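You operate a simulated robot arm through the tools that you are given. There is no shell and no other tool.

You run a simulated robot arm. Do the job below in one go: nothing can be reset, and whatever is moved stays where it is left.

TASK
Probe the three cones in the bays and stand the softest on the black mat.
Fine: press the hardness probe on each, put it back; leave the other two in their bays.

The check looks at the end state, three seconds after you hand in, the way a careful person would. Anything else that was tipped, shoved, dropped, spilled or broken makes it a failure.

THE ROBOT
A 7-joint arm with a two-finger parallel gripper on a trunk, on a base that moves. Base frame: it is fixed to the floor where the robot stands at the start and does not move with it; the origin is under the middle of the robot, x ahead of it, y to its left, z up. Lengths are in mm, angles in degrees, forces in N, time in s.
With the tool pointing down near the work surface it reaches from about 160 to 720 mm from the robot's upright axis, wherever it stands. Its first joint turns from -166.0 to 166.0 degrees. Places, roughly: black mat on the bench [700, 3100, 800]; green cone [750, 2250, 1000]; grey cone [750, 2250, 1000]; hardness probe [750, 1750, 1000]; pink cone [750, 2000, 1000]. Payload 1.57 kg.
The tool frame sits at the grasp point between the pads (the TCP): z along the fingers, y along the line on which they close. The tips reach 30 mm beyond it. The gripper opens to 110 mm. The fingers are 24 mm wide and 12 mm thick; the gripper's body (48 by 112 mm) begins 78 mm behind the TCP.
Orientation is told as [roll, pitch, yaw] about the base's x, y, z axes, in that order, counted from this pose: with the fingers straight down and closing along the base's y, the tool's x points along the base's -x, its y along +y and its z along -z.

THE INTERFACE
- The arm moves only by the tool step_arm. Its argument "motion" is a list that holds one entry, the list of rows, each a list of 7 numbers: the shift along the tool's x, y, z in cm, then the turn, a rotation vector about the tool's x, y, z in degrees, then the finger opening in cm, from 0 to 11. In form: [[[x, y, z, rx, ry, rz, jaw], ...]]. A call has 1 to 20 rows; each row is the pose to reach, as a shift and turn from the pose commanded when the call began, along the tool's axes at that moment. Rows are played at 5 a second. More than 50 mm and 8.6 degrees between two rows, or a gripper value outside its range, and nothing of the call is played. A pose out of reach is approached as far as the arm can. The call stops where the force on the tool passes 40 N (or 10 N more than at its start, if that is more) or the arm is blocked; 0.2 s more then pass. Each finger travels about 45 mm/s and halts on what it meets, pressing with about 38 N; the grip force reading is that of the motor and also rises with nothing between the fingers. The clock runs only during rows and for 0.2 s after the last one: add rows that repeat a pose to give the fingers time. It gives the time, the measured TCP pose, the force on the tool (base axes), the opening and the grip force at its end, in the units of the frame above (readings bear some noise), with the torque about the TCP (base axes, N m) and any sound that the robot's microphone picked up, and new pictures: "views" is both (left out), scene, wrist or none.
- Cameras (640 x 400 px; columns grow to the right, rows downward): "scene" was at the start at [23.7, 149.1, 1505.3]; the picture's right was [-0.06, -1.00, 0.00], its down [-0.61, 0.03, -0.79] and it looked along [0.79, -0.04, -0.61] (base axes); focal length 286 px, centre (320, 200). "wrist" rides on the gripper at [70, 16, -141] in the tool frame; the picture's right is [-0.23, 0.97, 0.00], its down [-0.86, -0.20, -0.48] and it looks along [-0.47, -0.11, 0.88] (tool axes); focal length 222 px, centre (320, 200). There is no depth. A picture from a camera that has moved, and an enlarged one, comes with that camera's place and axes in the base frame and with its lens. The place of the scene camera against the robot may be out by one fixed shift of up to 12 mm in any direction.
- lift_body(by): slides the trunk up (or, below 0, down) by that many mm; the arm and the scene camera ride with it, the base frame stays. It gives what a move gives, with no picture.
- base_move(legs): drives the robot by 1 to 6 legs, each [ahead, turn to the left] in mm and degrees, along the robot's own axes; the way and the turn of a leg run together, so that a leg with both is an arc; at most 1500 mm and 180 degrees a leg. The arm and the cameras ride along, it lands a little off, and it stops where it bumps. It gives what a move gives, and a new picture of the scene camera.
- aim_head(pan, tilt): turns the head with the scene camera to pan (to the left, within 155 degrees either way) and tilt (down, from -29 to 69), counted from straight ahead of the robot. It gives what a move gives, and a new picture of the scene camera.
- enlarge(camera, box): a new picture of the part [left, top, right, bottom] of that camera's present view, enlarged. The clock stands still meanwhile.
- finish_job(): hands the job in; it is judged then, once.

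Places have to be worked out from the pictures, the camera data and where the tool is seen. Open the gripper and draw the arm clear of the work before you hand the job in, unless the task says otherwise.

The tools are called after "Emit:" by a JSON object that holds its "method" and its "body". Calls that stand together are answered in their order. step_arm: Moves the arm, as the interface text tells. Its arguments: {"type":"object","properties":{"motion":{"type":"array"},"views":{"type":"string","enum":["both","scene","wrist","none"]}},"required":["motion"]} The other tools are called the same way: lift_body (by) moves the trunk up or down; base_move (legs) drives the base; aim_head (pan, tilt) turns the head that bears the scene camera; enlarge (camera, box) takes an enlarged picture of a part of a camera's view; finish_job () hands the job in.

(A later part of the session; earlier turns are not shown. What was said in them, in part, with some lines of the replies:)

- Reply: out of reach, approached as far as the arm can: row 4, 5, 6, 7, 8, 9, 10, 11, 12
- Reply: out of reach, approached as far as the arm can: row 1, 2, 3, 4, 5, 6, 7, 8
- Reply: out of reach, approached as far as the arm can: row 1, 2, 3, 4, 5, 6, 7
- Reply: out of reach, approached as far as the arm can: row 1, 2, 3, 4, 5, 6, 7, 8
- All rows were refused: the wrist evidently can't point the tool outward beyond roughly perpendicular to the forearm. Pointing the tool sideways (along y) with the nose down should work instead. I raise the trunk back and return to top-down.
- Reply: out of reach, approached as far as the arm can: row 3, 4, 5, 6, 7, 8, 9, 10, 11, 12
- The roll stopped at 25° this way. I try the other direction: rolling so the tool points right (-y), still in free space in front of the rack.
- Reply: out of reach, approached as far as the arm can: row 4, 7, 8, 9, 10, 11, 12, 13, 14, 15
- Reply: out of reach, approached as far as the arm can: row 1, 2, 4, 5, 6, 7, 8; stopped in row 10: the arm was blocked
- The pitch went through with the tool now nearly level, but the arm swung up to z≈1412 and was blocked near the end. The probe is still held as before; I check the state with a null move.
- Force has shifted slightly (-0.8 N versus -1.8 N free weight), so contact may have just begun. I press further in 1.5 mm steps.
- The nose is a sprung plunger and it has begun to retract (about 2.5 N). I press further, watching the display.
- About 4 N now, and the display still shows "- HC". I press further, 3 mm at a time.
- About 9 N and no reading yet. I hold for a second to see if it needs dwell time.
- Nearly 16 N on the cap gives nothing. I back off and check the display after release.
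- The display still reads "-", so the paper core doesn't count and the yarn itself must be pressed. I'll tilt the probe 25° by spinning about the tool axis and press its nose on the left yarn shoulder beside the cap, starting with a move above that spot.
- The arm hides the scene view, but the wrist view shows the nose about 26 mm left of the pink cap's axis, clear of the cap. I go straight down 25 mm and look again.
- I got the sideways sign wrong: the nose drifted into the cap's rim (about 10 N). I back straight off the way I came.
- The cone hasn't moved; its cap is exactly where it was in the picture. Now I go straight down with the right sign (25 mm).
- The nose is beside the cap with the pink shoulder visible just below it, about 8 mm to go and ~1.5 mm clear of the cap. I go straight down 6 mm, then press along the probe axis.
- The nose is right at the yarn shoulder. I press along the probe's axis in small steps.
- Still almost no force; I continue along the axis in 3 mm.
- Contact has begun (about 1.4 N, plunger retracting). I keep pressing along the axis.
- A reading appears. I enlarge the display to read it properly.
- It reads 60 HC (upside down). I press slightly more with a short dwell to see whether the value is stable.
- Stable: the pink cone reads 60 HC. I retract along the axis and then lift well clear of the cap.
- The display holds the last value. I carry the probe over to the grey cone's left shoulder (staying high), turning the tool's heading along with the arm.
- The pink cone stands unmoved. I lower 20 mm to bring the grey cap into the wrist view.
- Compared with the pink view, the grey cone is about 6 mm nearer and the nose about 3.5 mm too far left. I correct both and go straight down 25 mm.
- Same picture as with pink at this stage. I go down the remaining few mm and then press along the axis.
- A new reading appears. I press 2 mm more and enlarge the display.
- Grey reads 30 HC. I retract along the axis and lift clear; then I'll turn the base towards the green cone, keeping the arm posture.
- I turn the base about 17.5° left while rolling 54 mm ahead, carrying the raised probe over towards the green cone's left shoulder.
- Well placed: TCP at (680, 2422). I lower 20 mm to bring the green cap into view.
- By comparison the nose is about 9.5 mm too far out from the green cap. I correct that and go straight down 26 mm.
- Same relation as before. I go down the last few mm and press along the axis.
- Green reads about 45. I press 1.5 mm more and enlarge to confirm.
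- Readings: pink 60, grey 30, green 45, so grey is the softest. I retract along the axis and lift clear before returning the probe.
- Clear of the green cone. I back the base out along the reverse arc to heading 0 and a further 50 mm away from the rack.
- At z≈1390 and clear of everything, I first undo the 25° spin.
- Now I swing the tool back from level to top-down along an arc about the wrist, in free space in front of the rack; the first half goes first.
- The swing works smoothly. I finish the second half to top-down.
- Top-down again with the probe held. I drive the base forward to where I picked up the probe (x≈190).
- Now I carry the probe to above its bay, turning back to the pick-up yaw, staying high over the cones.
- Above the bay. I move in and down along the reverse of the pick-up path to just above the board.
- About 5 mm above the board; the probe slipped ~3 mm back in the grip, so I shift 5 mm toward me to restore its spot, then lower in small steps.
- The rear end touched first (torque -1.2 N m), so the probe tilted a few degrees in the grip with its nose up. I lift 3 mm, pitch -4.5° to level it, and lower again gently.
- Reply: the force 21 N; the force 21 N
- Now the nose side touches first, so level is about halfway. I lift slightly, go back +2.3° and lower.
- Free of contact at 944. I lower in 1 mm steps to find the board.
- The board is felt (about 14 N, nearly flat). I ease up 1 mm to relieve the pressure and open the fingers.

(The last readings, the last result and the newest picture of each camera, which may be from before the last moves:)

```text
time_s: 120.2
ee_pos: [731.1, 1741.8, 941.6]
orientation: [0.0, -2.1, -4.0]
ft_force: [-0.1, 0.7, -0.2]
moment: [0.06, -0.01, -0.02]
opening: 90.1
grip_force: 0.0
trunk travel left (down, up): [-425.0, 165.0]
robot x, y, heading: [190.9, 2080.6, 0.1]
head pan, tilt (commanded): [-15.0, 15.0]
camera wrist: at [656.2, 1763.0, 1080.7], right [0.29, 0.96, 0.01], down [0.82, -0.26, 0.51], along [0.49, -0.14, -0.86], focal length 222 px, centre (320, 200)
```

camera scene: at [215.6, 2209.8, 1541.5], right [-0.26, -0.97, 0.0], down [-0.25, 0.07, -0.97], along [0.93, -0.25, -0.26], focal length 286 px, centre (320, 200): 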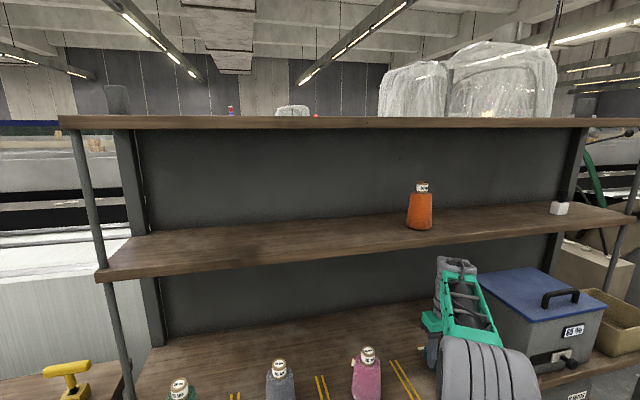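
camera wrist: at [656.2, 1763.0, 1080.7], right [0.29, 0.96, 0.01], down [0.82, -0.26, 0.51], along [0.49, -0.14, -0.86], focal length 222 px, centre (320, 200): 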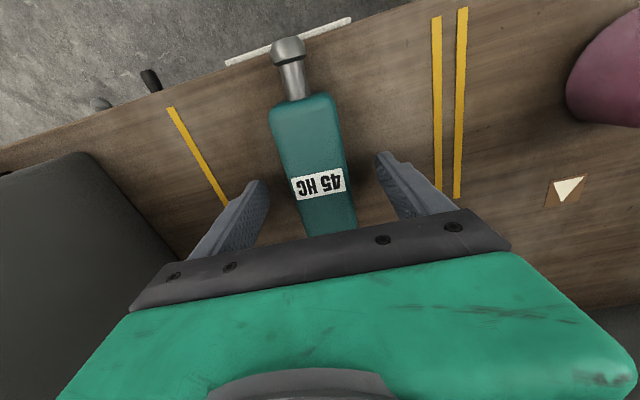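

The probe is back in its bay, flat. I withdraw straight up, then back a little.

Emit:
{"method": "step_arm", "body": {"motion": [[[0, 0, -1.5, 0, 0, 0, 9], [0, 0, -4, 0, 0, 0, 9], [0, 0, -8, 0, 2.1, 0, 9], [1, 0, -12, 0, 2.1, 0, 11], [3, 0, -16, 0, 2.1, 0, 11], [5.5, 0, -18, 0, 2.1, 0, 11], [5.5, 0, -18, 0, 2.1, 0, 11]]]}}

Emit:
{"method": "enlarge", "body": {"camera": "wrist", "box": [220, 60, 420, 220]}}

```text
time_s: 121.8
ee_pos: [666.6, 1746.9, 1120.1]
orientation: [0.0, -0.1, -4.0]
ft_force: [0.3, -0.7, -0.7]
moment: [0.01, 0.0, -0.01]
opening: 110.3
grip_force: 0.0
trunk travel left (down, up): [-425.0, 165.0]
robot x, y, heading: [186.4, 2079.7, 0.2]
head pan, tilt (commanded): [-15.0, 15.0]
camera scene: at [215.2, 2210.0, 1541.5], right [-0.26, -0.97, 0.0], down [-0.25, 0.07, -0.97], along [0.93, -0.25, -0.26], focal length 286 px, centre (320, 200)
camera wrist: at [597.8, 1766.9, 1262.1], right [0.29, 0.96, 0.0], down [0.84, -0.26, 0.48], along [0.46, -0.14, -0.88], focal length 222 px, centre (320, 200)
```

scene: 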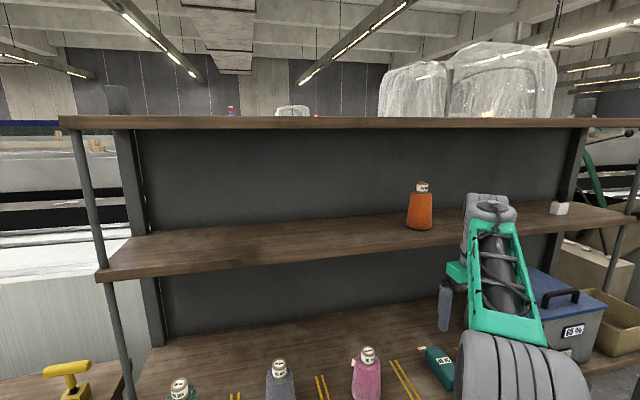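
wrist: 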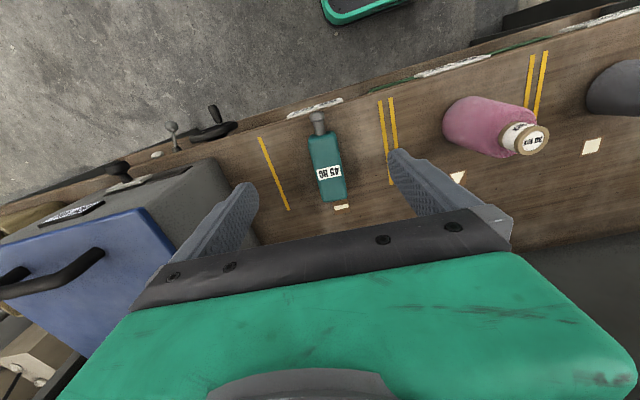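

```text
2.50 times, centred on (320, 140) of wrist
camera zoom: at [597.8, 1766.9, 1262.1], right [0.29, 0.96, 0.0], down [0.84, -0.26, 0.48], along [0.46, -0.14, -0.88], focal length 555 px, centre (320, 350)
```

zoom: 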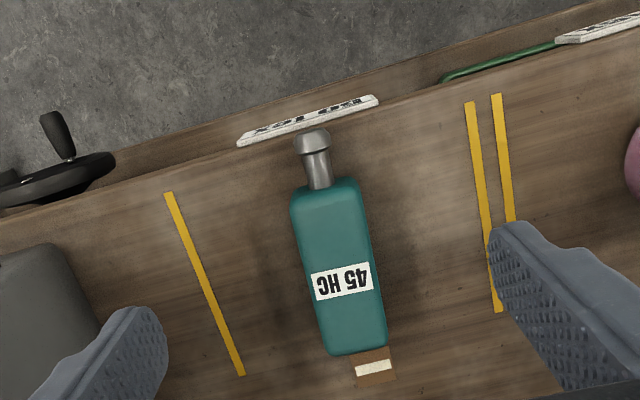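

The probe lies in its bay as before. Now I take the open gripper over to above the grey cone (≈ 723, 2166), staying high.

Emit:
{"method": "step_arm", "body": {"motion": [[[0.06, 4.17, 0, 0, 0, -0.4, 11], [0.11, 8.33, 0, 0, 0, -0.8, 11], [0.17, 12.5, 0, 0, 0, -1.2, 11], [0.23, 16.7, 0, 0, 0, -1.6, 11], [0.29, 20.8, 0, 0, 0, -2, 11], [0.34, 25, 0, 0, 0, -2.4, 11], [0.4, 29.2, 0, 0, 0, -2.8, 11], [0.46, 33.3, 0, 0, 0, -3.2, 11], [0.51, 37.5, 0, 0, 0, -3.6, 11], [0.57, 41.66, 0, 0, 0, -4, 11], [0.57, 41.66, 0, 0, 0, -4, 11]]]}}

Emit:
{"method": "enlarge", "body": {"camera": "wrist", "box": [220, 60, 420, 240]}}

```text
time_s: 124.2
ee_pos: [694.9, 2164.8, 1119.8]
orientation: [0.1, -0.1, 0.0]
ft_force: [-0.2, -0.9, -0.2]
moment: [-0.03, -0.02, 0.0]
opening: 110.1
grip_force: 0.2
trunk travel left (down, up): [-425.0, 165.0]
robot x, y, heading: [185.9, 2079.9, 0.3]
head pan, tilt (commanded): [-15.0, 15.0]
camera scene: at [215.5, 2210.3, 1541.5], right [-0.26, -0.97, 0.0], down [-0.25, 0.07, -0.97], along [0.93, -0.25, -0.26], focal length 286 px, centre (320, 200)
camera wrist: at [624.6, 2180.5, 1262.1], right [0.23, 0.97, 0.0], down [0.85, -0.2, 0.48], along [0.47, -0.11, -0.88], focal length 222 px, centre (320, 200)
```

scene: 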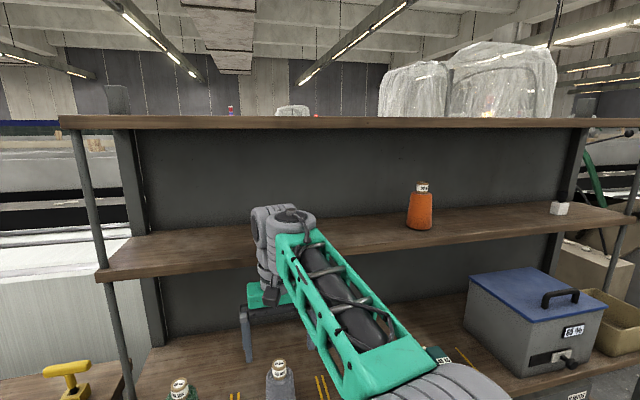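
wrist: 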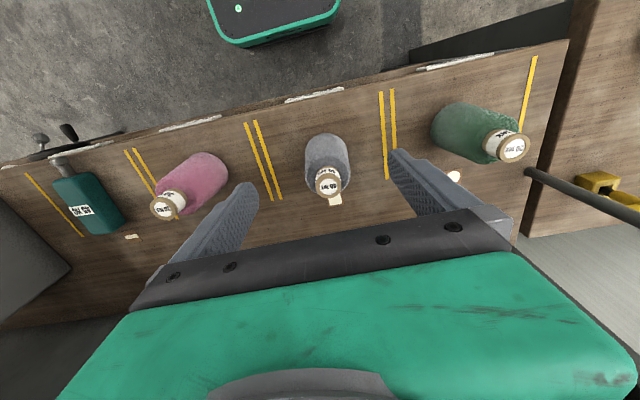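

```text
2.22 times, centred on (320, 150) of wrist
camera zoom: at [624.6, 2180.5, 1262.1], right [0.23, 0.97, 0.0], down [0.85, -0.2, 0.48], along [0.47, -0.11, -0.88], focal length 494 px, centre (320, 311)
```

zoom: 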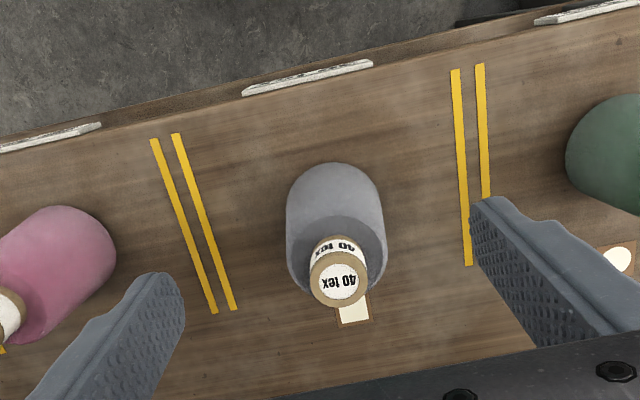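

All four items are in their bays. The grey cone's axis comes out near (733, 2165). I move over it and part way down for a check.

Emit:
{"method": "step_arm", "body": {"motion": [[[-1.5, 0.03, 1, 0, 0, 0, 11], [-3, 0.05, 3, 0, 0, 0, 11], [-3.8, 0.07, 6, 0, 0, 0, 11], [-3.8, 0.07, 6, 0, 0, 0, 11]]]}}

Emit:
{"method": "enlarge", "body": {"camera": "wrist", "box": [220, 60, 420, 240]}}

```text
time_s: 125.2
ee_pos: [729.7, 2164.5, 1060.0]
orientation: [0.1, -0.2, -0.1]
ft_force: [-0.6, -0.1, 0.8]
moment: [0.02, -0.01, 0.01]
opening: 109.9
grip_force: 0.1
trunk travel left (down, up): [-425.0, 165.0]
robot x, y, heading: [188.8, 2084.0, -0.0]
head pan, tilt (commanded): [-15.0, 15.0]
camera scene: at [215.6, 2210.0, 1541.5], right [-0.26, -0.97, 0.0], down [-0.25, 0.07, -0.97], along [0.93, -0.25, -0.26], focal length 286 px, centre (320, 200)
camera wrist: at [662.0, 2180.4, 1201.6], right [0.23, 0.97, 0.0], down [0.85, -0.2, 0.48], along [0.47, -0.11, -0.88], focal length 222 px, centre (320, 200)
```

scene: 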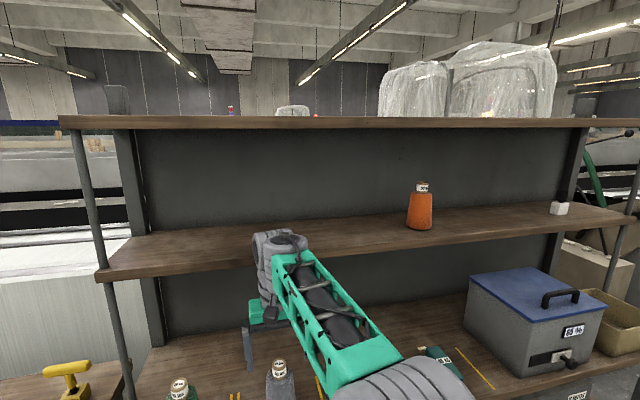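
wrist: 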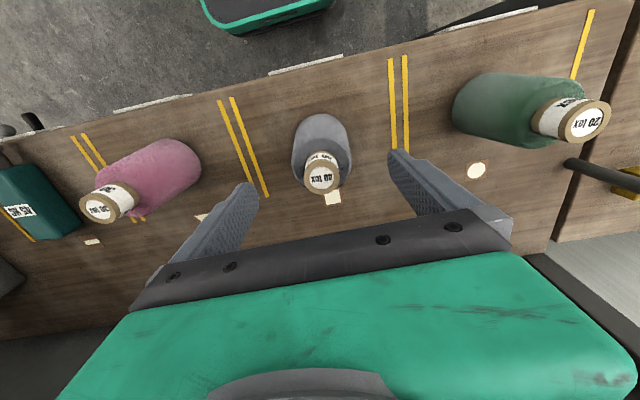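

```text
2.22 times, centred on (320, 150) of wrist
camera zoom: at [662.0, 2180.4, 1201.6], right [0.23, 0.97, 0.0], down [0.85, -0.2, 0.48], along [0.47, -0.11, -0.88], focal length 494 px, centre (320, 311)
```

zoom: 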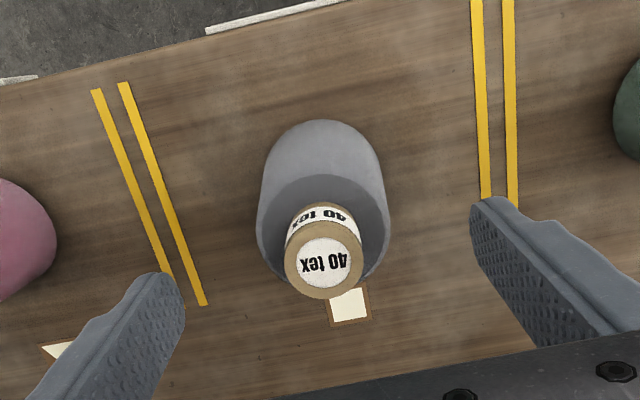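

Cap centre at (733.4, 2165.6), right between the fingers. I descend 80 mm so the pads straddle the upper body.

Emit:
{"method": "step_arm", "body": {"motion": [[[-0.1, 0.07, 3, 0, 0, 0, 11], [-0.1, 0.07, 5.5, 0, 0, 0, 11], [-0.1, 0.07, 7.2, 0, 0, 0, 11], [-0.1, 0.07, 8, 0, 0, 0, 11], [-0.1, 0.07, 8, 0, 0, 0, 11]]], "views": "wrist"}}

```text
time_s: 126.4
ee_pos: [730.6, 2166.2, 979.6]
orientation: [0.0, -0.1, -0.1]
ft_force: [0.5, -0.9, 0.5]
moment: [-0.01, 0.01, -0.03]
opening: 110.1
grip_force: 0.1
trunk travel left (down, up): [-425.0, 165.0]
robot x, y, heading: [188.1, 2081.2, 0.1]
head pan, tilt (commanded): [-15.0, 15.0]
camera wrist: at [661.9, 2182.0, 1122.0], right [0.23, 0.97, 0.0], down [0.85, -0.2, 0.48], along [0.47, -0.11, -0.88], focal length 222 px, centre (320, 200)
```

wrist: 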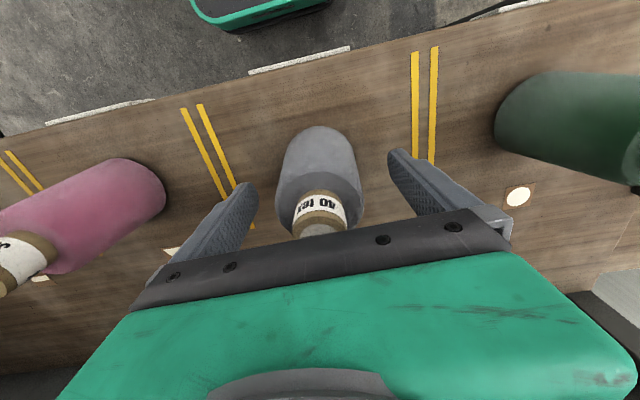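

The cone is centred between the pads. I close on it.

Emit:
{"method": "step_arm", "body": {"motion": [[[0, 0, 0, 0, 0, 0, 9], [0, 0, 0, 0, 0, 0, 7.5], [0, 0, 0, 0, 0, 0, 6], [0, 0, 0, 0, 0, 0, 4.5], [0, 0, 0, 0, 0, 0, 4], [0, 0, 0, 0, 0, 0, 4], [0, 0, 0, 0, 0, 0, 4]]], "views": "wrist"}}

```text
time_s: 128.0
ee_pos: [731.8, 2165.3, 980.2]
orientation: [0.1, 0.0, -0.1]
ft_force: [0.6, -0.4, 0.4]
moment: [0.02, -0.01, -0.02]
opening: 63.0
grip_force: 38.3
trunk travel left (down, up): [-425.0, 165.0]
robot x, y, heading: [186.4, 2077.4, 0.0]
head pan, tilt (commanded): [-15.0, 15.0]
camera wrist: at [661.9, 2181.9, 1122.2], right [0.23, 0.97, 0.0], down [0.85, -0.2, 0.48], along [0.47, -0.11, -0.88], focal length 222 px, centre (320, 200)
```

wrist: 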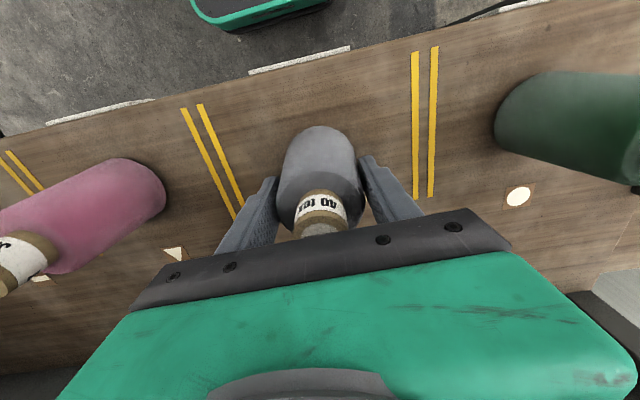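

Held at 63 mm opening, 38 N. I lift the grey cone straight up, then up and back from the upper board.

Emit:
{"method": "step_arm", "body": {"motion": [[[0, 0, -1, 0, 0, 0, 4], [0, 0, -3, 0, 0, 0, 4], [0, 0, -6, 0, 0, 0, 4], [0.5, 0, -9.5, 0, 0, 0, 4], [2.5, 0, -13, 0, 0, 0, 4], [5, 0, -16, 0, 0, 0, 4], [7, 0, -17, 0, 0, 0, 4], [7, 0, -17, 0, 0, 0, 4]]]}}

```text
time_s: 129.8
ee_pos: [660.6, 2165.0, 1149.6]
orientation: [-0.1, -0.1, 0.0]
ft_force: [0.6, 0.6, -2.2]
moment: [0.0, 0.06, 0.01]
opening: 63.2
grip_force: 38.4
trunk travel left (down, up): [-425.0, 165.0]
robot x, y, heading: [188.0, 2081.2, 0.0]
head pan, tilt (commanded): [-15.0, 15.0]
camera scene: at [215.5, 2210.0, 1541.5], right [-0.26, -0.97, 0.0], down [-0.25, 0.07, -0.97], along [0.93, -0.25, -0.26], focal length 286 px, centre (320, 200)
camera wrist: at [590.8, 2181.4, 1290.8], right [0.23, 0.97, 0.0], down [0.85, -0.2, 0.48], along [0.47, -0.11, -0.88], focal length 222 px, centre (320, 200)
```

scene: 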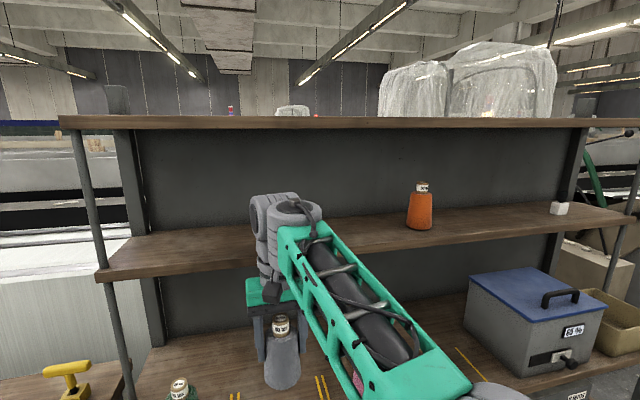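
wrist: 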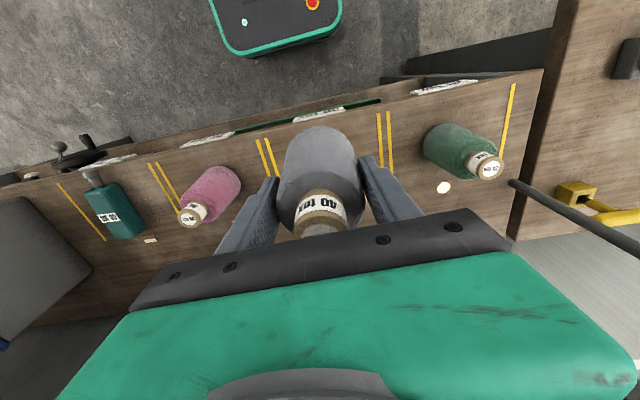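

The grey cone is held upright (2.2 N). Before driving I look left at the bench to locate the mat.

Emit:
{"method": "aim_head", "body": {"pan": 50, "tilt": 30}}

```text
time_s: 131.2
ee_pos: [660.9, 2165.4, 1148.4]
orientation: [-0.1, -0.1, 0.0]
ft_force: [-0.5, 0.2, -2.1]
moment: [0.05, 0.02, -0.03]
opening: 62.9
grip_force: 38.6
trunk travel left (down, up): [-425.0, 165.0]
robot x, y, heading: [190.7, 2081.2, 0.1]
head pan, tilt (commanded): [50.0, 30.0]
camera scene: at [183.5, 2303.4, 1517.3], right [0.77, -0.64, 0.0], down [-0.32, -0.38, -0.87], along [0.56, 0.66, -0.5], focal length 286 px, centre (320, 200)
```

scene: 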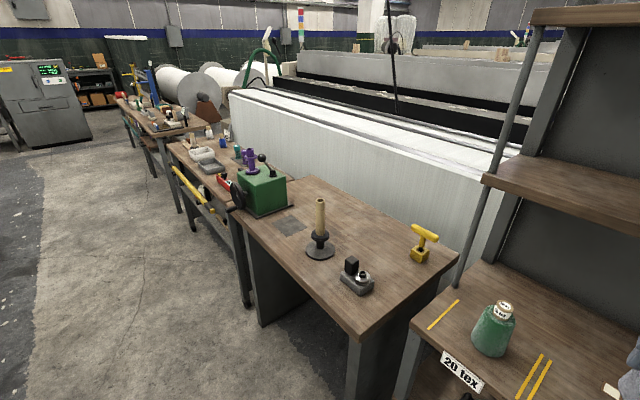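

Emit:
{"method": "enlarge", "body": {"camera": "scene", "box": [210, 130, 450, 320]}}

```text
2.11 times, centred on (330, 225) of scene
camera zoom: at [183.5, 2303.4, 1517.3], right [0.77, -0.64, 0.0], down [-0.32, -0.38, -0.87], along [0.56, 0.66, -0.5], focal length 602 px, centre (299, 147)
```

zoom: 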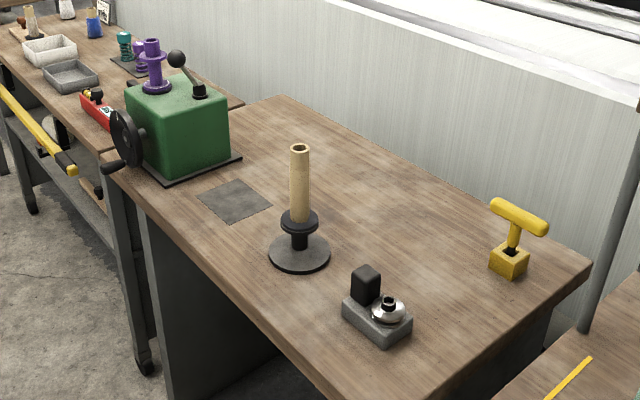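

The mat is the dark square at about (702, 3104, ~850), between the spindle stand (y≈2910) and the green crank machine (y≥3237). I back off, turn left and drive up the aisle with the cone held high.

Emit:
{"method": "base_move", "body": {"legs": [[-115, 0], [0, 90], [1000, 0]]}}

```text
time_s: 140.9
ee_pos: [42.4, 3547.1, 1148.9]
orientation: [0.0, -0.2, 87.6]
ft_force: [0.2, 0.9, -2.8]
moment: [0.01, 0.02, -0.02]
opening: 62.8
grip_force: 38.1
trunk travel left (down, up): [-425.0, 165.0]
robot x, y, heading: [109.4, 3072.6, 87.3]
head pan, tilt (commanded): [50.0, 30.0]
camera scene: at [-118.5, 3079.2, 1517.3], right [0.67, 0.74, 0.0], down [0.37, -0.34, -0.87], along [-0.64, 0.58, -0.5], focal length 286 px, centre (320, 200)
```

scene: 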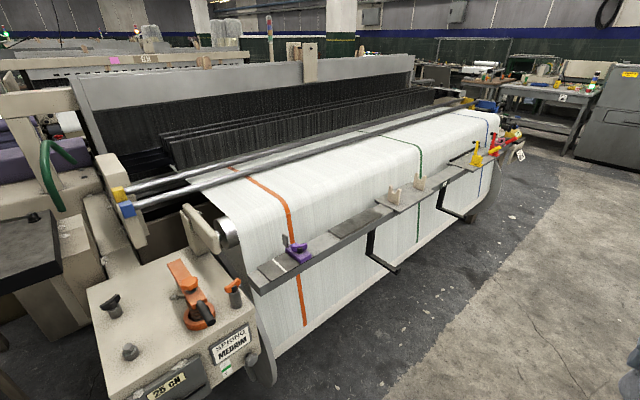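

The robot is at (109, 3073), heading 87°. I look to the right at the bench before turning.

Emit:
{"method": "aim_head", "body": {"pan": -75, "tilt": 35}}

```text
time_s: 143.0
ee_pos: [43.3, 3548.9, 1148.6]
orientation: [0.0, 0.0, 87.6]
ft_force: [-0.1, 0.3, -2.9]
moment: [0.0, 0.03, 0.01]
opening: 62.8
grip_force: 37.6
trunk travel left (down, up): [-425.0, 165.0]
robot x, y, heading: [109.3, 3073.7, 87.6]
head pan, tilt (commanded): [-75.0, 35.0]
camera scene: at [34.3, 3037.5, 1509.5], right [0.22, -0.98, 0.0], down [-0.56, -0.13, -0.82], along [0.8, 0.18, -0.57], focal length 286 px, centre (320, 200)
```

scene: 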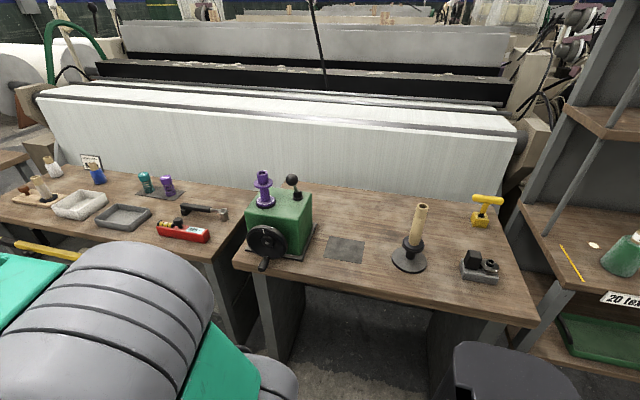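

Two views agree on the mat at about (704, 3104) with the bench top at z≈850. The arm's sweep at radius ~520 stays clear of the machine, so I turn right to face the bench.

Emit:
{"method": "base_move", "body": {"legs": [[0, -87.5]]}}

Emit:
{"method": "aim_head", "body": {"pan": -10, "tilt": 40}}

```text
time_s: 147.0
ee_pos: [578.1, 3169.5, 1148.8]
orientation: [0.0, 0.0, 1.5]
ft_force: [0.1, 0.4, -1.9]
moment: [-0.01, -0.01, 0.01]
opening: 63.1
grip_force: 37.8
trunk travel left (down, up): [-425.0, 165.0]
robot x, y, heading: [107.2, 3073.4, 1.6]
head pan, tilt (commanded): [-75.0, 35.0]
camera scene: at [66.6, 3140.1, 1509.5], right [-0.96, -0.28, 0.0], down [-0.16, 0.55, -0.82], along [0.23, -0.79, -0.57], focal length 286 px, centre (320, 200)
```

scene: 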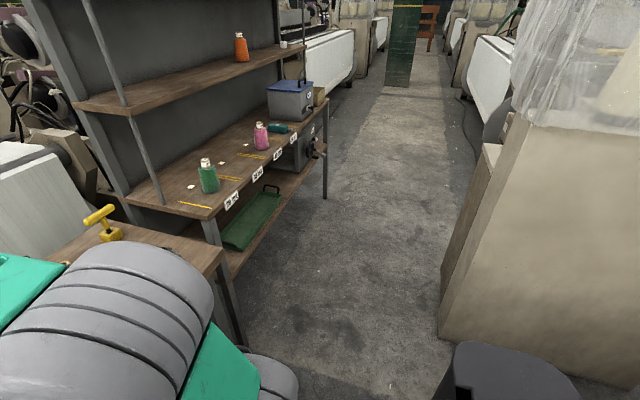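

```text
time_s: 148.4
ee_pos: [578.4, 3169.0, 1149.2]
orientation: [0.0, -0.1, 1.4]
ft_force: [0.3, -0.8, -3.3]
moment: [0.0, -0.02, -0.01]
opening: 63.1
grip_force: 37.9
trunk travel left (down, up): [-425.0, 165.0]
robot x, y, heading: [109.0, 3069.5, 1.7]
head pan, tilt (commanded): [-10.0, 40.0]
camera scene: at [125.7, 3212.0, 1501.9], right [-0.15, -0.99, 0.0], down [-0.64, 0.1, -0.77], along [0.76, -0.11, -0.64], focal length 286 px, centre (320, 200)
```

scene: 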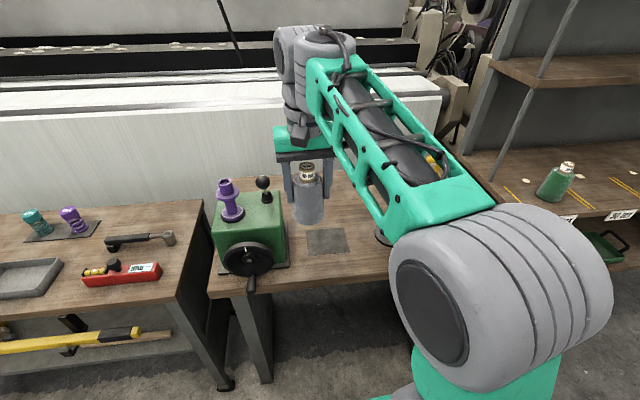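

Facing the bench; the rest of the rack is undisturbed. I move the cone over towards the mat, still high, and look with the wrist camera.

Emit:
{"method": "step_arm", "body": {"motion": [[[-2.2, -1.9, 0, 0, 0, 0, 4], [-4.4, -3.8, 0, 0, 0, 0, 4], [-6.6, -5.4, 0, 0, 0, 0, 4], [-8.8, -6.7, 0, 0, 0, 0, 4], [-11.0, -6.7, 0, 0, 0, 0, 4], [-11.0, -6.7, 0, 0, 0, 0, 4]]]}}

Emit:
{"method": "enlarge", "body": {"camera": "scene", "box": [200, 140, 400, 290]}}

```text
time_s: 149.8
ee_pos: [690.9, 3106.0, 1148.1]
orientation: [-0.1, 0.0, 1.5]
ft_force: [0.4, 0.7, -2.4]
moment: [0.0, 0.04, 0.03]
opening: 63.4
grip_force: 37.7
trunk travel left (down, up): [-425.0, 165.0]
robot x, y, heading: [112.1, 3072.9, 1.3]
head pan, tilt (commanded): [-10.0, 40.0]
camera scene: at [125.9, 3212.1, 1501.9], right [-0.15, -0.99, 0.0], down [-0.64, 0.1, -0.77], along [0.76, -0.11, -0.64], focal length 286 px, centre (320, 200)
camera wrist: at [620.8, 3120.2, 1290.4], right [0.2, 0.98, 0.0], down [0.86, -0.18, 0.48], along [0.47, -0.1, -0.88], focal length 222 px, centre (320, 200)
```

scene: 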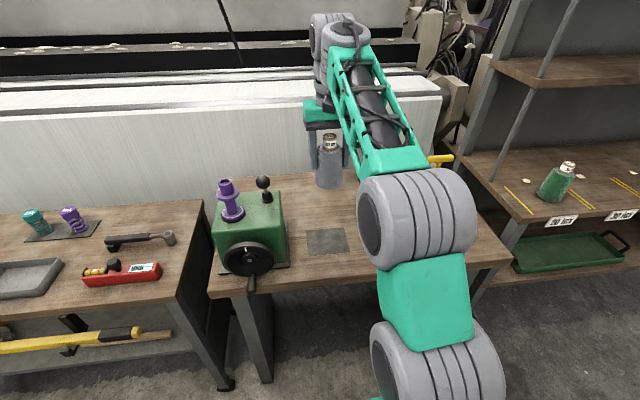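
wrist: 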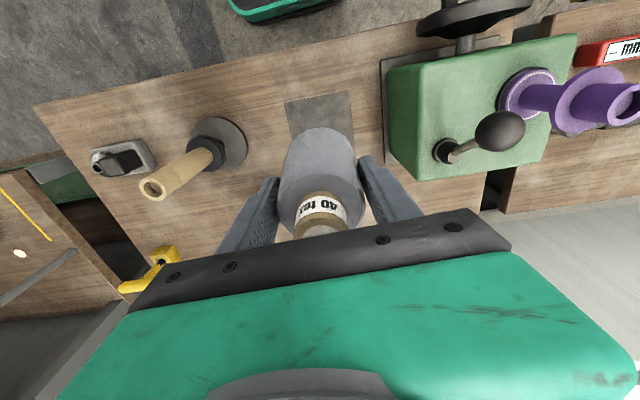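

```text
2.67 times, centred on (300, 215) of scene
camera zoom: at [125.9, 3212.1, 1501.9], right [-0.15, -0.99, 0.0], down [-0.64, 0.1, -0.77], along [0.76, -0.11, -0.64], focal length 762 px, centre (373, 160)
```

zoom: 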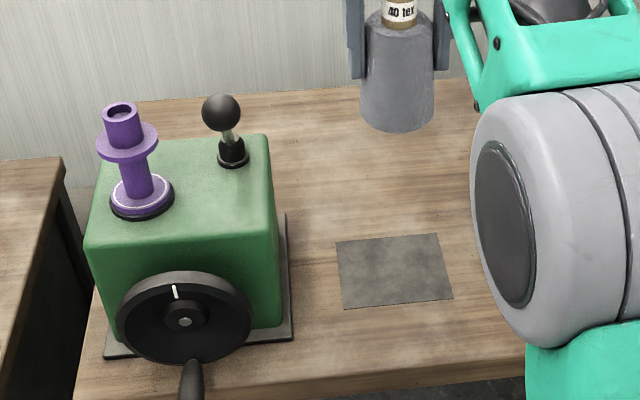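

The cone is beyond the mat as seen from the scene; the mat looks about 100×115 mm centred near (701, 3105). I enlarge the wrist view for a second estimate.

Emit:
{"method": "enlarge", "body": {"camera": "wrist", "box": [240, 60, 400, 180]}}

```text
3.33 times, centred on (320, 120) of wrist
camera zoom: at [620.8, 3120.2, 1290.4], right [0.2, 0.98, 0.0], down [0.86, -0.18, 0.48], along [0.47, -0.1, -0.88], focal length 740 px, centre (320, 467)
```

zoom: 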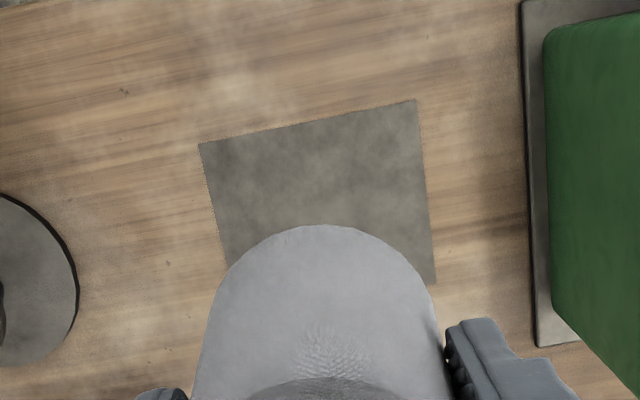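

Both views put the mat at x 648–750, y 3045–3165, centre about (699, 3105). I lower the cone over that point to about 30 mm above the bench.

Emit:
{"method": "step_arm", "body": {"motion": [[[-0.3, -0.05, 4, 0, 0, 0, 4], [-0.6, -0.1, 8, 0, 0, 0, 4], [-0.6, -0.1, 12, 0, 0, 0, 4], [-0.6, -0.1, 15.5, 0, 0, 0, 4], [-0.6, -0.1, 18.5, 0, 0, 0, 4], [-0.6, -0.1, 18.5, 0, 0, 0, 4]]]}}

Emit:
{"method": "enlarge", "body": {"camera": "scene", "box": [240, 140, 400, 280]}}

Emit:
{"method": "enlarge", "body": {"camera": "wrist", "box": [240, 40, 400, 200]}}

```text
time_s: 151.2
ee_pos: [696.7, 3102.3, 961.7]
orientation: [0.0, -0.1, 1.4]
ft_force: [0.9, -0.3, -2.6]
moment: [0.03, 0.02, -0.02]
opening: 62.9
grip_force: 38.3
trunk travel left (down, up): [-425.0, 165.0]
robot x, y, heading: [109.9, 3072.5, 1.5]
head pan, tilt (commanded): [-10.0, 40.0]
camera scene: at [125.9, 3212.0, 1501.9], right [-0.15, -0.99, 0.0], down [-0.64, 0.1, -0.77], along [0.76, -0.11, -0.64], focal length 286 px, centre (320, 200)
camera wrist: at [626.1, 3117.0, 1104.3], right [0.2, 0.98, 0.0], down [0.86, -0.18, 0.48], along [0.47, -0.1, -0.88], focal length 222 px, centre (320, 200)
```

scene: 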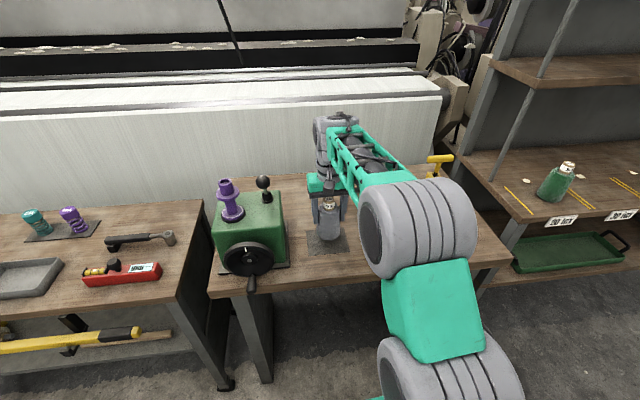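
wrist: 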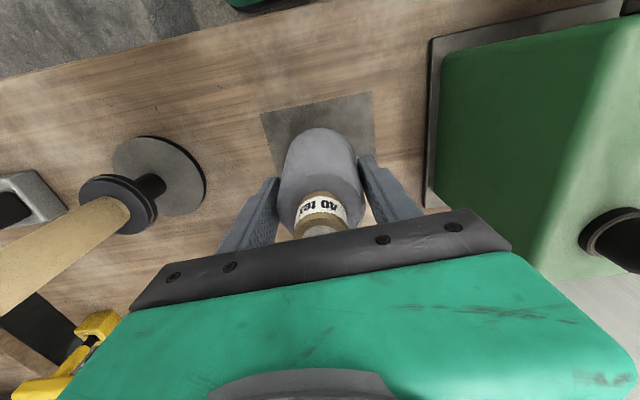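

```text
2.86 times, centred on (320, 210) of scene
camera zoom: at [125.9, 3212.0, 1501.9], right [-0.15, -0.99, 0.0], down [-0.64, 0.1, -0.77], along [0.76, -0.11, -0.64], focal length 817 px, centre (320, 171)
```

zoom: 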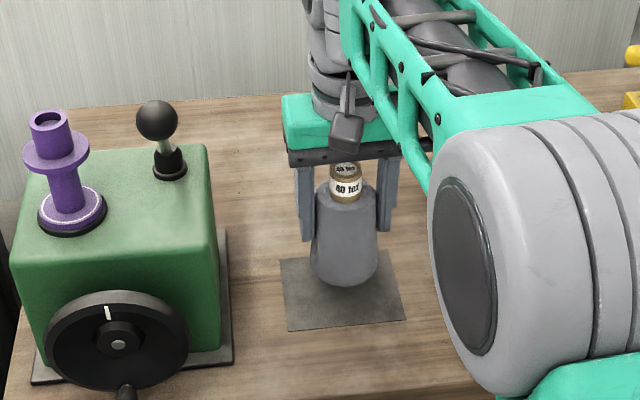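

```text
2.50 times, centred on (320, 120) of wrist
camera zoom: at [626.1, 3117.0, 1104.3], right [0.2, 0.98, 0.0], down [0.86, -0.18, 0.48], along [0.47, -0.1, -0.88], focal length 555 px, centre (320, 400)
```

zoom: 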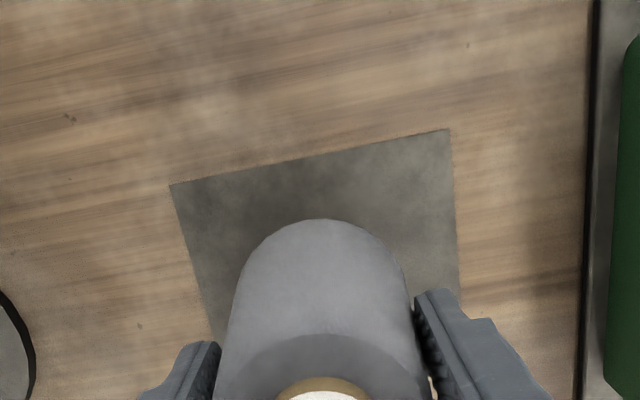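

The cone hangs right over the mat, about 25–30 mm up. I lower 15 mm, then continue in small steps watching the force.

Emit:
{"method": "step_arm", "body": {"motion": [[[0, 0.1, 0.5, 0, 0, 0, 4], [0, 0.15, 1, 0, 0, 0, 4], [0, 0.15, 1.5, 0, 0, 0, 4], [0, 0.15, 1.5, 0, 0, 0, 4]]], "views": "none"}}

Emit:
{"method": "step_arm", "body": {"motion": [[[0, 0, 0.2, 0, 0, 0, 4], [0, 0, 0.4, 0, 0, 0, 4], [0, 0, 0.6, 0, 0, 0, 4]]], "views": "none"}}

```text
time_s: 152.2
ee_pos: [696.3, 3105.0, 947.9]
orientation: [0.0, -0.1, 1.4]
ft_force: [-0.6, 0.5, -1.6]
moment: [-0.04, 0.02, 0.01]
opening: 63.0
grip_force: 38.6
trunk travel left (down, up): [-425.0, 165.0]
robot x, y, heading: [109.3, 3074.2, 1.5]
head pan, tilt (commanded): [-10.0, 40.0]
```

```text
time_s: 153.0
ee_pos: [695.9, 3105.7, 943.0]
orientation: [0.0, -0.1, 1.4]
ft_force: [-0.1, -0.2, -2.3]
moment: [-0.02, 0.02, -0.01]
opening: 62.9
grip_force: 38.0
trunk travel left (down, up): [-425.0, 165.0]
robot x, y, heading: [106.5, 3074.6, 1.6]
head pan, tilt (commanded): [-10.0, 40.0]
```

No contact at z≈942. I check the gap with the cameras before going on.

Emit:
{"method": "enlarge", "body": {"camera": "scene", "box": [280, 180, 370, 260]}}

Emit:
{"method": "step_arm", "body": {"motion": [[[0, 0, 0.2, 0, 0, 0, 4], [0, 0, 0.4, 0, 0, 0, 4]]], "views": "none"}}

```text
5.00 times, centred on (325, 220) of scene
camera zoom: at [125.8, 3212.0, 1501.9], right [-0.15, -0.99, 0.0], down [-0.64, 0.1, -0.77], along [0.76, -0.11, -0.64], focal length 1429 px, centre (295, 100)
```

zoom: 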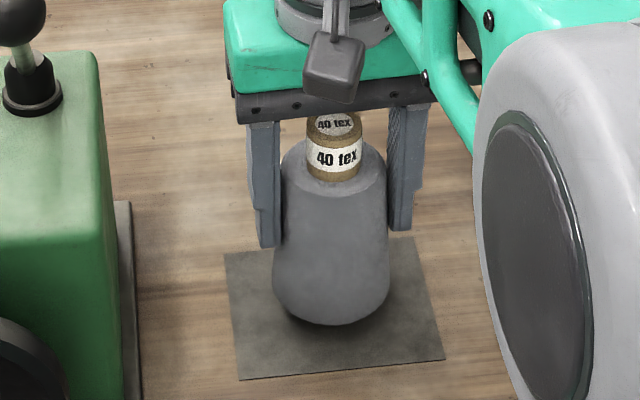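

```text
time_s: 153.6
ee_pos: [696.2, 3104.9, 937.9]
orientation: [0.1, -0.1, 1.4]
ft_force: [-0.1, 0.1, -2.4]
moment: [-0.03, 0.02, 0.0]
opening: 63.1
grip_force: 37.7
trunk travel left (down, up): [-425.0, 165.0]
robot x, y, heading: [104.3, 3073.4, 1.2]
head pan, tilt (commanded): [-10.0, 40.0]
```

Well centred over the mat, a small gap left. I continue in 2 mm steps until contact.

Emit:
{"method": "step_arm", "body": {"motion": [[[0, 0, 0.15, 0, 0, 0, 4], [0, 0, 0.3, 0, 0, 0, 4]]], "views": "none"}}

Emit:
{"method": "step_arm", "body": {"motion": [[[0, 0, 0.15, 0, 0, 0, 4], [0, 0, 0.25, 0, 0, 0, 4]]], "views": "none"}}

```text
time_s: 154.2
ee_pos: [695.3, 3105.9, 934.8]
orientation: [-0.1, -0.1, 1.4]
ft_force: [-0.3, 0.4, -1.9]
moment: [0.02, -0.01, -0.01]
opening: 63.0
grip_force: 37.6
trunk travel left (down, up): [-425.0, 165.0]
robot x, y, heading: [108.7, 3069.8, 1.3]
head pan, tilt (commanded): [-10.0, 40.0]
```

```text
time_s: 154.8
ee_pos: [695.3, 3106.6, 933.2]
orientation: [0.0, 0.0, 1.4]
ft_force: [0.1, 0.2, -2.9]
moment: [0.01, -0.01, -0.01]
opening: 63.1
grip_force: 38.0
trunk travel left (down, up): [-425.0, 165.0]
robot x, y, heading: [104.3, 3071.2, 1.6]
head pan, tilt (commanded): [-10.0, 40.0]
```

Emit:
{"method": "step_arm", "body": {"motion": [[[0, 0, 0.1, 0, 0, 0, 4], [0, 0, 0.2, 0, 0, 0, 4]]], "views": "none"}}

Emit:
{"method": "enlarge", "body": {"camera": "scene", "box": [280, 180, 370, 260]}}

```text
time_s: 155.4
ee_pos: [696.5, 3105.6, 931.1]
orientation: [0.1, 0.0, 1.3]
ft_force: [-0.3, -0.1, -2.3]
moment: [0.0, -0.01, 0.0]
opening: 62.9
grip_force: 38.1
trunk travel left (down, up): [-425.0, 165.0]
robot x, y, heading: [107.6, 3071.9, 1.5]
head pan, tilt (commanded): [-10.0, 40.0]
```

```text
5.00 times, centred on (325, 220) of scene
camera zoom: at [125.8, 3212.0, 1501.9], right [-0.15, -0.99, 0.0], down [-0.64, 0.1, -0.77], along [0.76, -0.11, -0.64], focal length 1429 px, centre (295, 100)
```

zoom: 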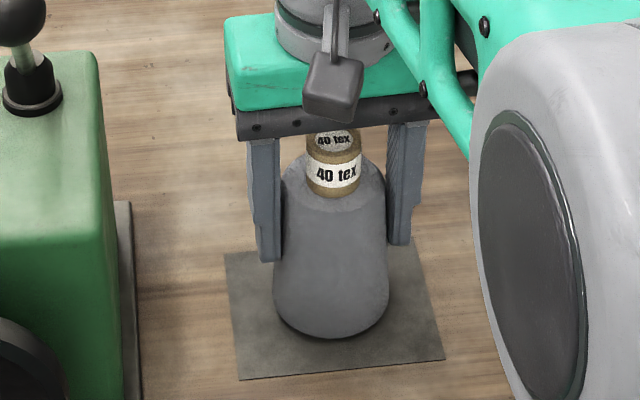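

Nearly touching (a thin shadow remains). I go on in 1 mm steps.

Emit:
{"method": "step_arm", "body": {"motion": [[[0, 0, 0.1, 0, 0, 0, 4], [0, 0, 0.2, 0, 0, 0, 4]]], "views": "none"}}

Emit:
{"method": "step_arm", "body": {"motion": [[[0, 0, 0.1, 0, 0, 0, 4], [0, 0, 0.15, 0, 0, 0, 4]]], "views": "none"}}

```text
time_s: 156.0
ee_pos: [696.1, 3105.5, 930.2]
orientation: [0.0, -0.1, 1.3]
ft_force: [-2.9, 0.0, 3.9]
moment: [0.22, 0.22, 0.08]
opening: 63.1
grip_force: 38.0
trunk travel left (down, up): [-425.0, 165.0]
robot x, y, heading: [104.5, 3069.7, 1.5]
head pan, tilt (commanded): [-10.0, 40.0]
```

```text
time_s: 156.6
ee_pos: [696.6, 3105.6, 930.2]
orientation: [0.1, -0.4, 1.4]
ft_force: [-0.8, 1.1, 18.4]
moment: [0.2, 0.65, -0.01]
opening: 62.8
grip_force: 38.0
trunk travel left (down, up): [-425.0, 165.0]
robot x, y, heading: [111.4, 3073.1, 1.5]
head pan, tilt (commanded): [-10.0, 40.0]
```

The cone stands on the mat (about 20 N). I ease up 1.2 mm and open the fingers slowly.

Emit:
{"method": "step_arm", "body": {"motion": [[[0, 0, -0.12, 0, 0, 0, 4], [0, 0, -0.12, 0, 0, 0, 4], [0, 0, -0.12, 0, 0, 0, 6.5], [0, 0, -0.12, 0, 0, 0, 7.2], [0, 0, -0.12, 0, 0, 0, 8.5], [0, 0, -0.12, 0, 0, 0, 10.5], [0, 0, -0.12, 0, 0, 0, 10.5]]]}}

Emit:
{"method": "enlarge", "body": {"camera": "scene", "box": [280, 180, 370, 260]}}

```text
time_s: 158.2
ee_pos: [695.2, 3105.6, 928.9]
orientation: [-0.1, -0.2, 1.5]
ft_force: [-0.5, -0.3, -0.6]
moment: [-0.03, -0.02, 0.0]
opening: 104.9
grip_force: 0.0
trunk travel left (down, up): [-425.0, 165.0]
robot x, y, heading: [108.8, 3070.6, 1.5]
head pan, tilt (commanded): [-10.0, 40.0]
camera scene: at [125.5, 3212.0, 1501.9], right [-0.15, -0.99, 0.0], down [-0.64, 0.1, -0.77], along [0.76, -0.11, -0.64], focal length 286 px, centre (320, 200)
camera wrist: at [626.0, 3119.1, 1071.0], right [0.2, 0.98, 0.0], down [0.86, -0.18, 0.48], along [0.47, -0.1, -0.88], focal length 222 px, centre (320, 200)
```

scene: 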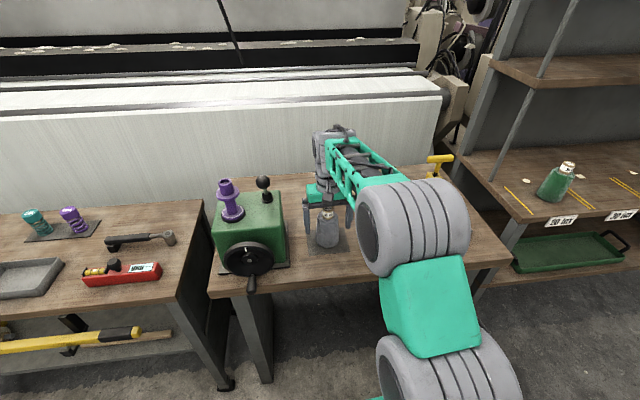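
wrist: 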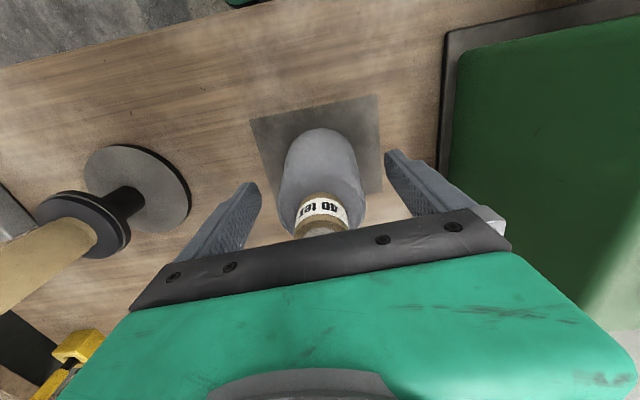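

```text
5.00 times, centred on (325, 220) of scene
camera zoom: at [125.5, 3212.0, 1501.9], right [-0.15, -0.99, 0.0], down [-0.64, 0.1, -0.77], along [0.76, -0.11, -0.64], focal length 1429 px, centre (295, 100)
```

zoom: 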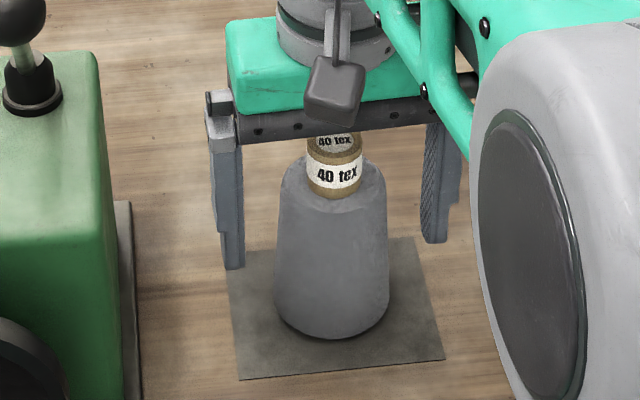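

The cone stands upright on the mat, released. I raise the open gripper straight up, then draw it back.

Emit:
{"method": "step_arm", "body": {"motion": [[[0, 0, -2, 0, 0, 0, 10.5], [0, 0, -5, 0, 0, 0, 10.5], [0, 0, -9, 0, 0, 0, 10.5], [0, 0, -13, 0, 0, 0, 10.5], [0, 0, -17, 0, 0, 0, 10.5], [0, 0, -20, 0, 0, 0, 10.5], [4, 0, -22, 0, 0, 0, 10.5], [8, 0, -22, 0, 0, 0, 10.5], [12, 0, -22, 0, 0, 0, 10.5], [16, 0, -22, 0, 0, 0, 10.5], [16, 0, -22, 0, 0, 0, 10.5]]]}}

Emit:
{"method": "enlarge", "body": {"camera": "scene", "box": [240, 150, 400, 270]}}

Emit:
{"method": "enlarge", "body": {"camera": "wrist", "box": [200, 80, 440, 240]}}

```text
time_s: 160.6
ee_pos: [534.7, 3099.9, 1152.9]
orientation: [0.0, -0.2, 1.4]
ft_force: [-0.5, 0.0, -0.1]
moment: [-0.04, -0.02, -0.01]
opening: 105.2
grip_force: 0.1
trunk travel left (down, up): [-425.0, 165.0]
robot x, y, heading: [108.4, 3069.8, 1.2]
head pan, tilt (commanded): [-10.0, 40.0]
camera scene: at [125.2, 3212.0, 1501.9], right [-0.15, -0.99, 0.0], down [-0.64, 0.1, -0.77], along [0.76, -0.11, -0.64], focal length 286 px, centre (320, 200)
camera wrist: at [465.6, 3114.7, 1294.1], right [0.2, 0.98, 0.0], down [0.86, -0.18, 0.48], along [0.47, -0.1, -0.88], focal length 222 px, centre (320, 200)
```

scene: 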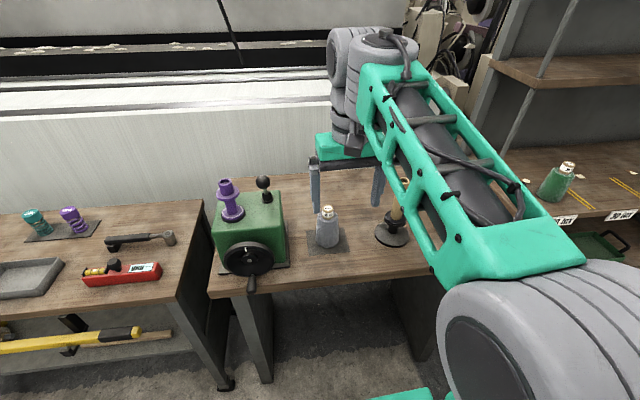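
wrist: 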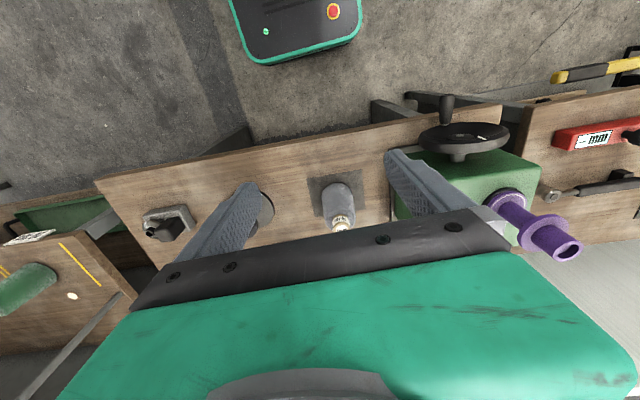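

```text
3.33 times, centred on (320, 210) of scene
camera zoom: at [125.2, 3212.0, 1501.9], right [-0.15, -0.99, 0.0], down [-0.64, 0.1, -0.77], along [0.76, -0.11, -0.64], focal length 953 px, centre (320, 167)
```

zoom: 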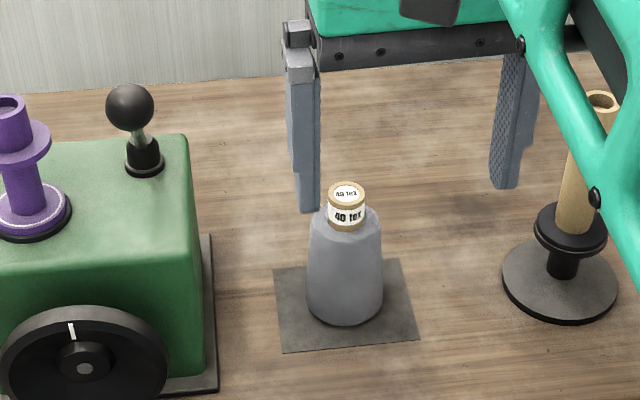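

```text
2.50 times, centred on (320, 160) of wrist
camera zoom: at [465.6, 3114.7, 1294.1], right [0.2, 0.98, 0.0], down [0.86, -0.18, 0.48], along [0.47, -0.1, -0.88], focal length 555 px, centre (320, 300)
```

zoom: 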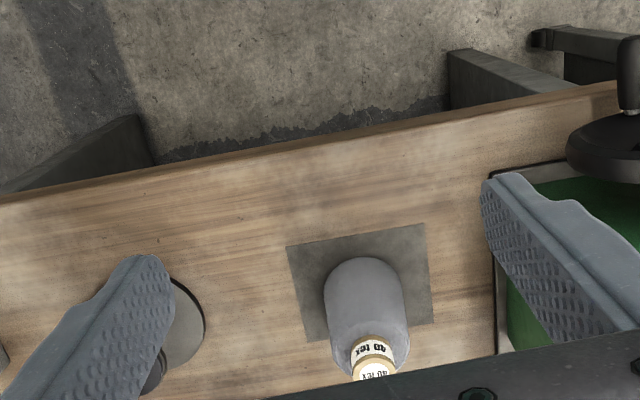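

The grey cone stands squarely on the mat and the arm is clear. I take a last look at the rack to verify that the other cones and the probe are in place.

Emit:
{"method": "aim_head", "body": {"pan": -62, "tilt": 30}}

Emit:
{"method": "enlarge", "body": {"camera": "scene", "box": [230, 90, 430, 240]}}

```text
time_s: 161.8
ee_pos: [535.3, 3100.8, 1151.7]
orientation: [0.1, -0.2, 1.3]
ft_force: [0.0, -0.2, -0.2]
moment: [-0.03, 0.0, -0.02]
opening: 105.1
grip_force: 0.2
trunk travel left (down, up): [-425.0, 165.0]
robot x, y, heading: [108.6, 3073.2, 1.3]
head pan, tilt (commanded): [-62.0, 30.0]
camera scene: at [86.0, 3145.9, 1517.3], right [-0.87, -0.49, 0.0], down [-0.25, 0.44, -0.87], along [0.43, -0.75, -0.5], focal length 286 px, centre (320, 200)
```

scene: 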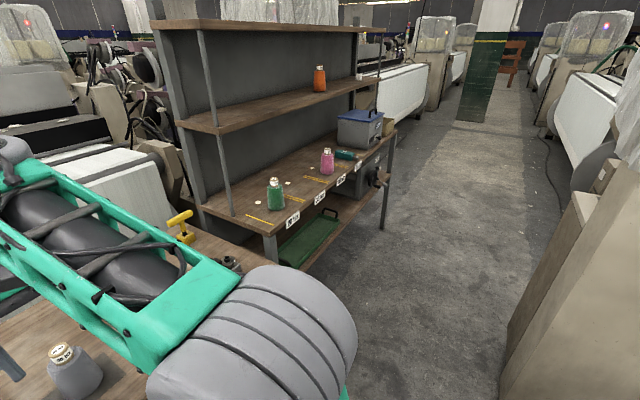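

```text
2.67 times, centred on (330, 165) of scene
camera zoom: at [86.0, 3145.9, 1517.3], right [-0.87, -0.49, 0.0], down [-0.25, 0.44, -0.87], along [0.43, -0.75, -0.5], focal length 762 px, centre (293, 293)
```

zoom: 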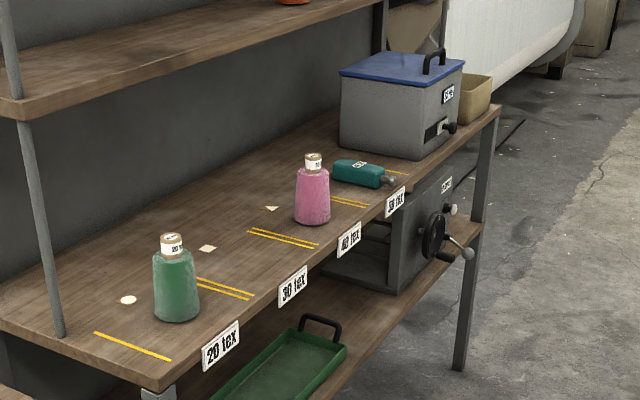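

Green and pink stand in their bays, the probe lies in its own bay, and the softest cone (grey, 30 HC against green 45 and pink 60) stands on the mat. The gripper is open and clear, so I hand in.

Emit:
{"method": "finish_job", "body": {}}

```text
The job is handed in.
```

The grey cone was the softest, and it now stands upright on the black mat. The job is handed in.

| Cone | Reading |
|---|---|
| Grey | 30 HC |
| Green | 45 HC |
| Pink | 60 HC |

- **Other two cones:** green and pink are upright in their bays, as seen in a last look at the rack before handing in.
- **Probe:** it is back in its bay, lying as it was with its display up. Its display now shows 45 HC, the last reading, instead of the dash it showed at the start.
- **Extra contact on the pink cone:** I first pressed its paper core, which gave no reading. I also touched the rim of that core once with about 10 N while lining up. The cone did not move.
- **Labels:** the grey cone is labelled 40 tex but was in the 30 tex bay, and the pink cone is labelled 30 tex but is in the 40 tex bay. I left the pink one where it was.
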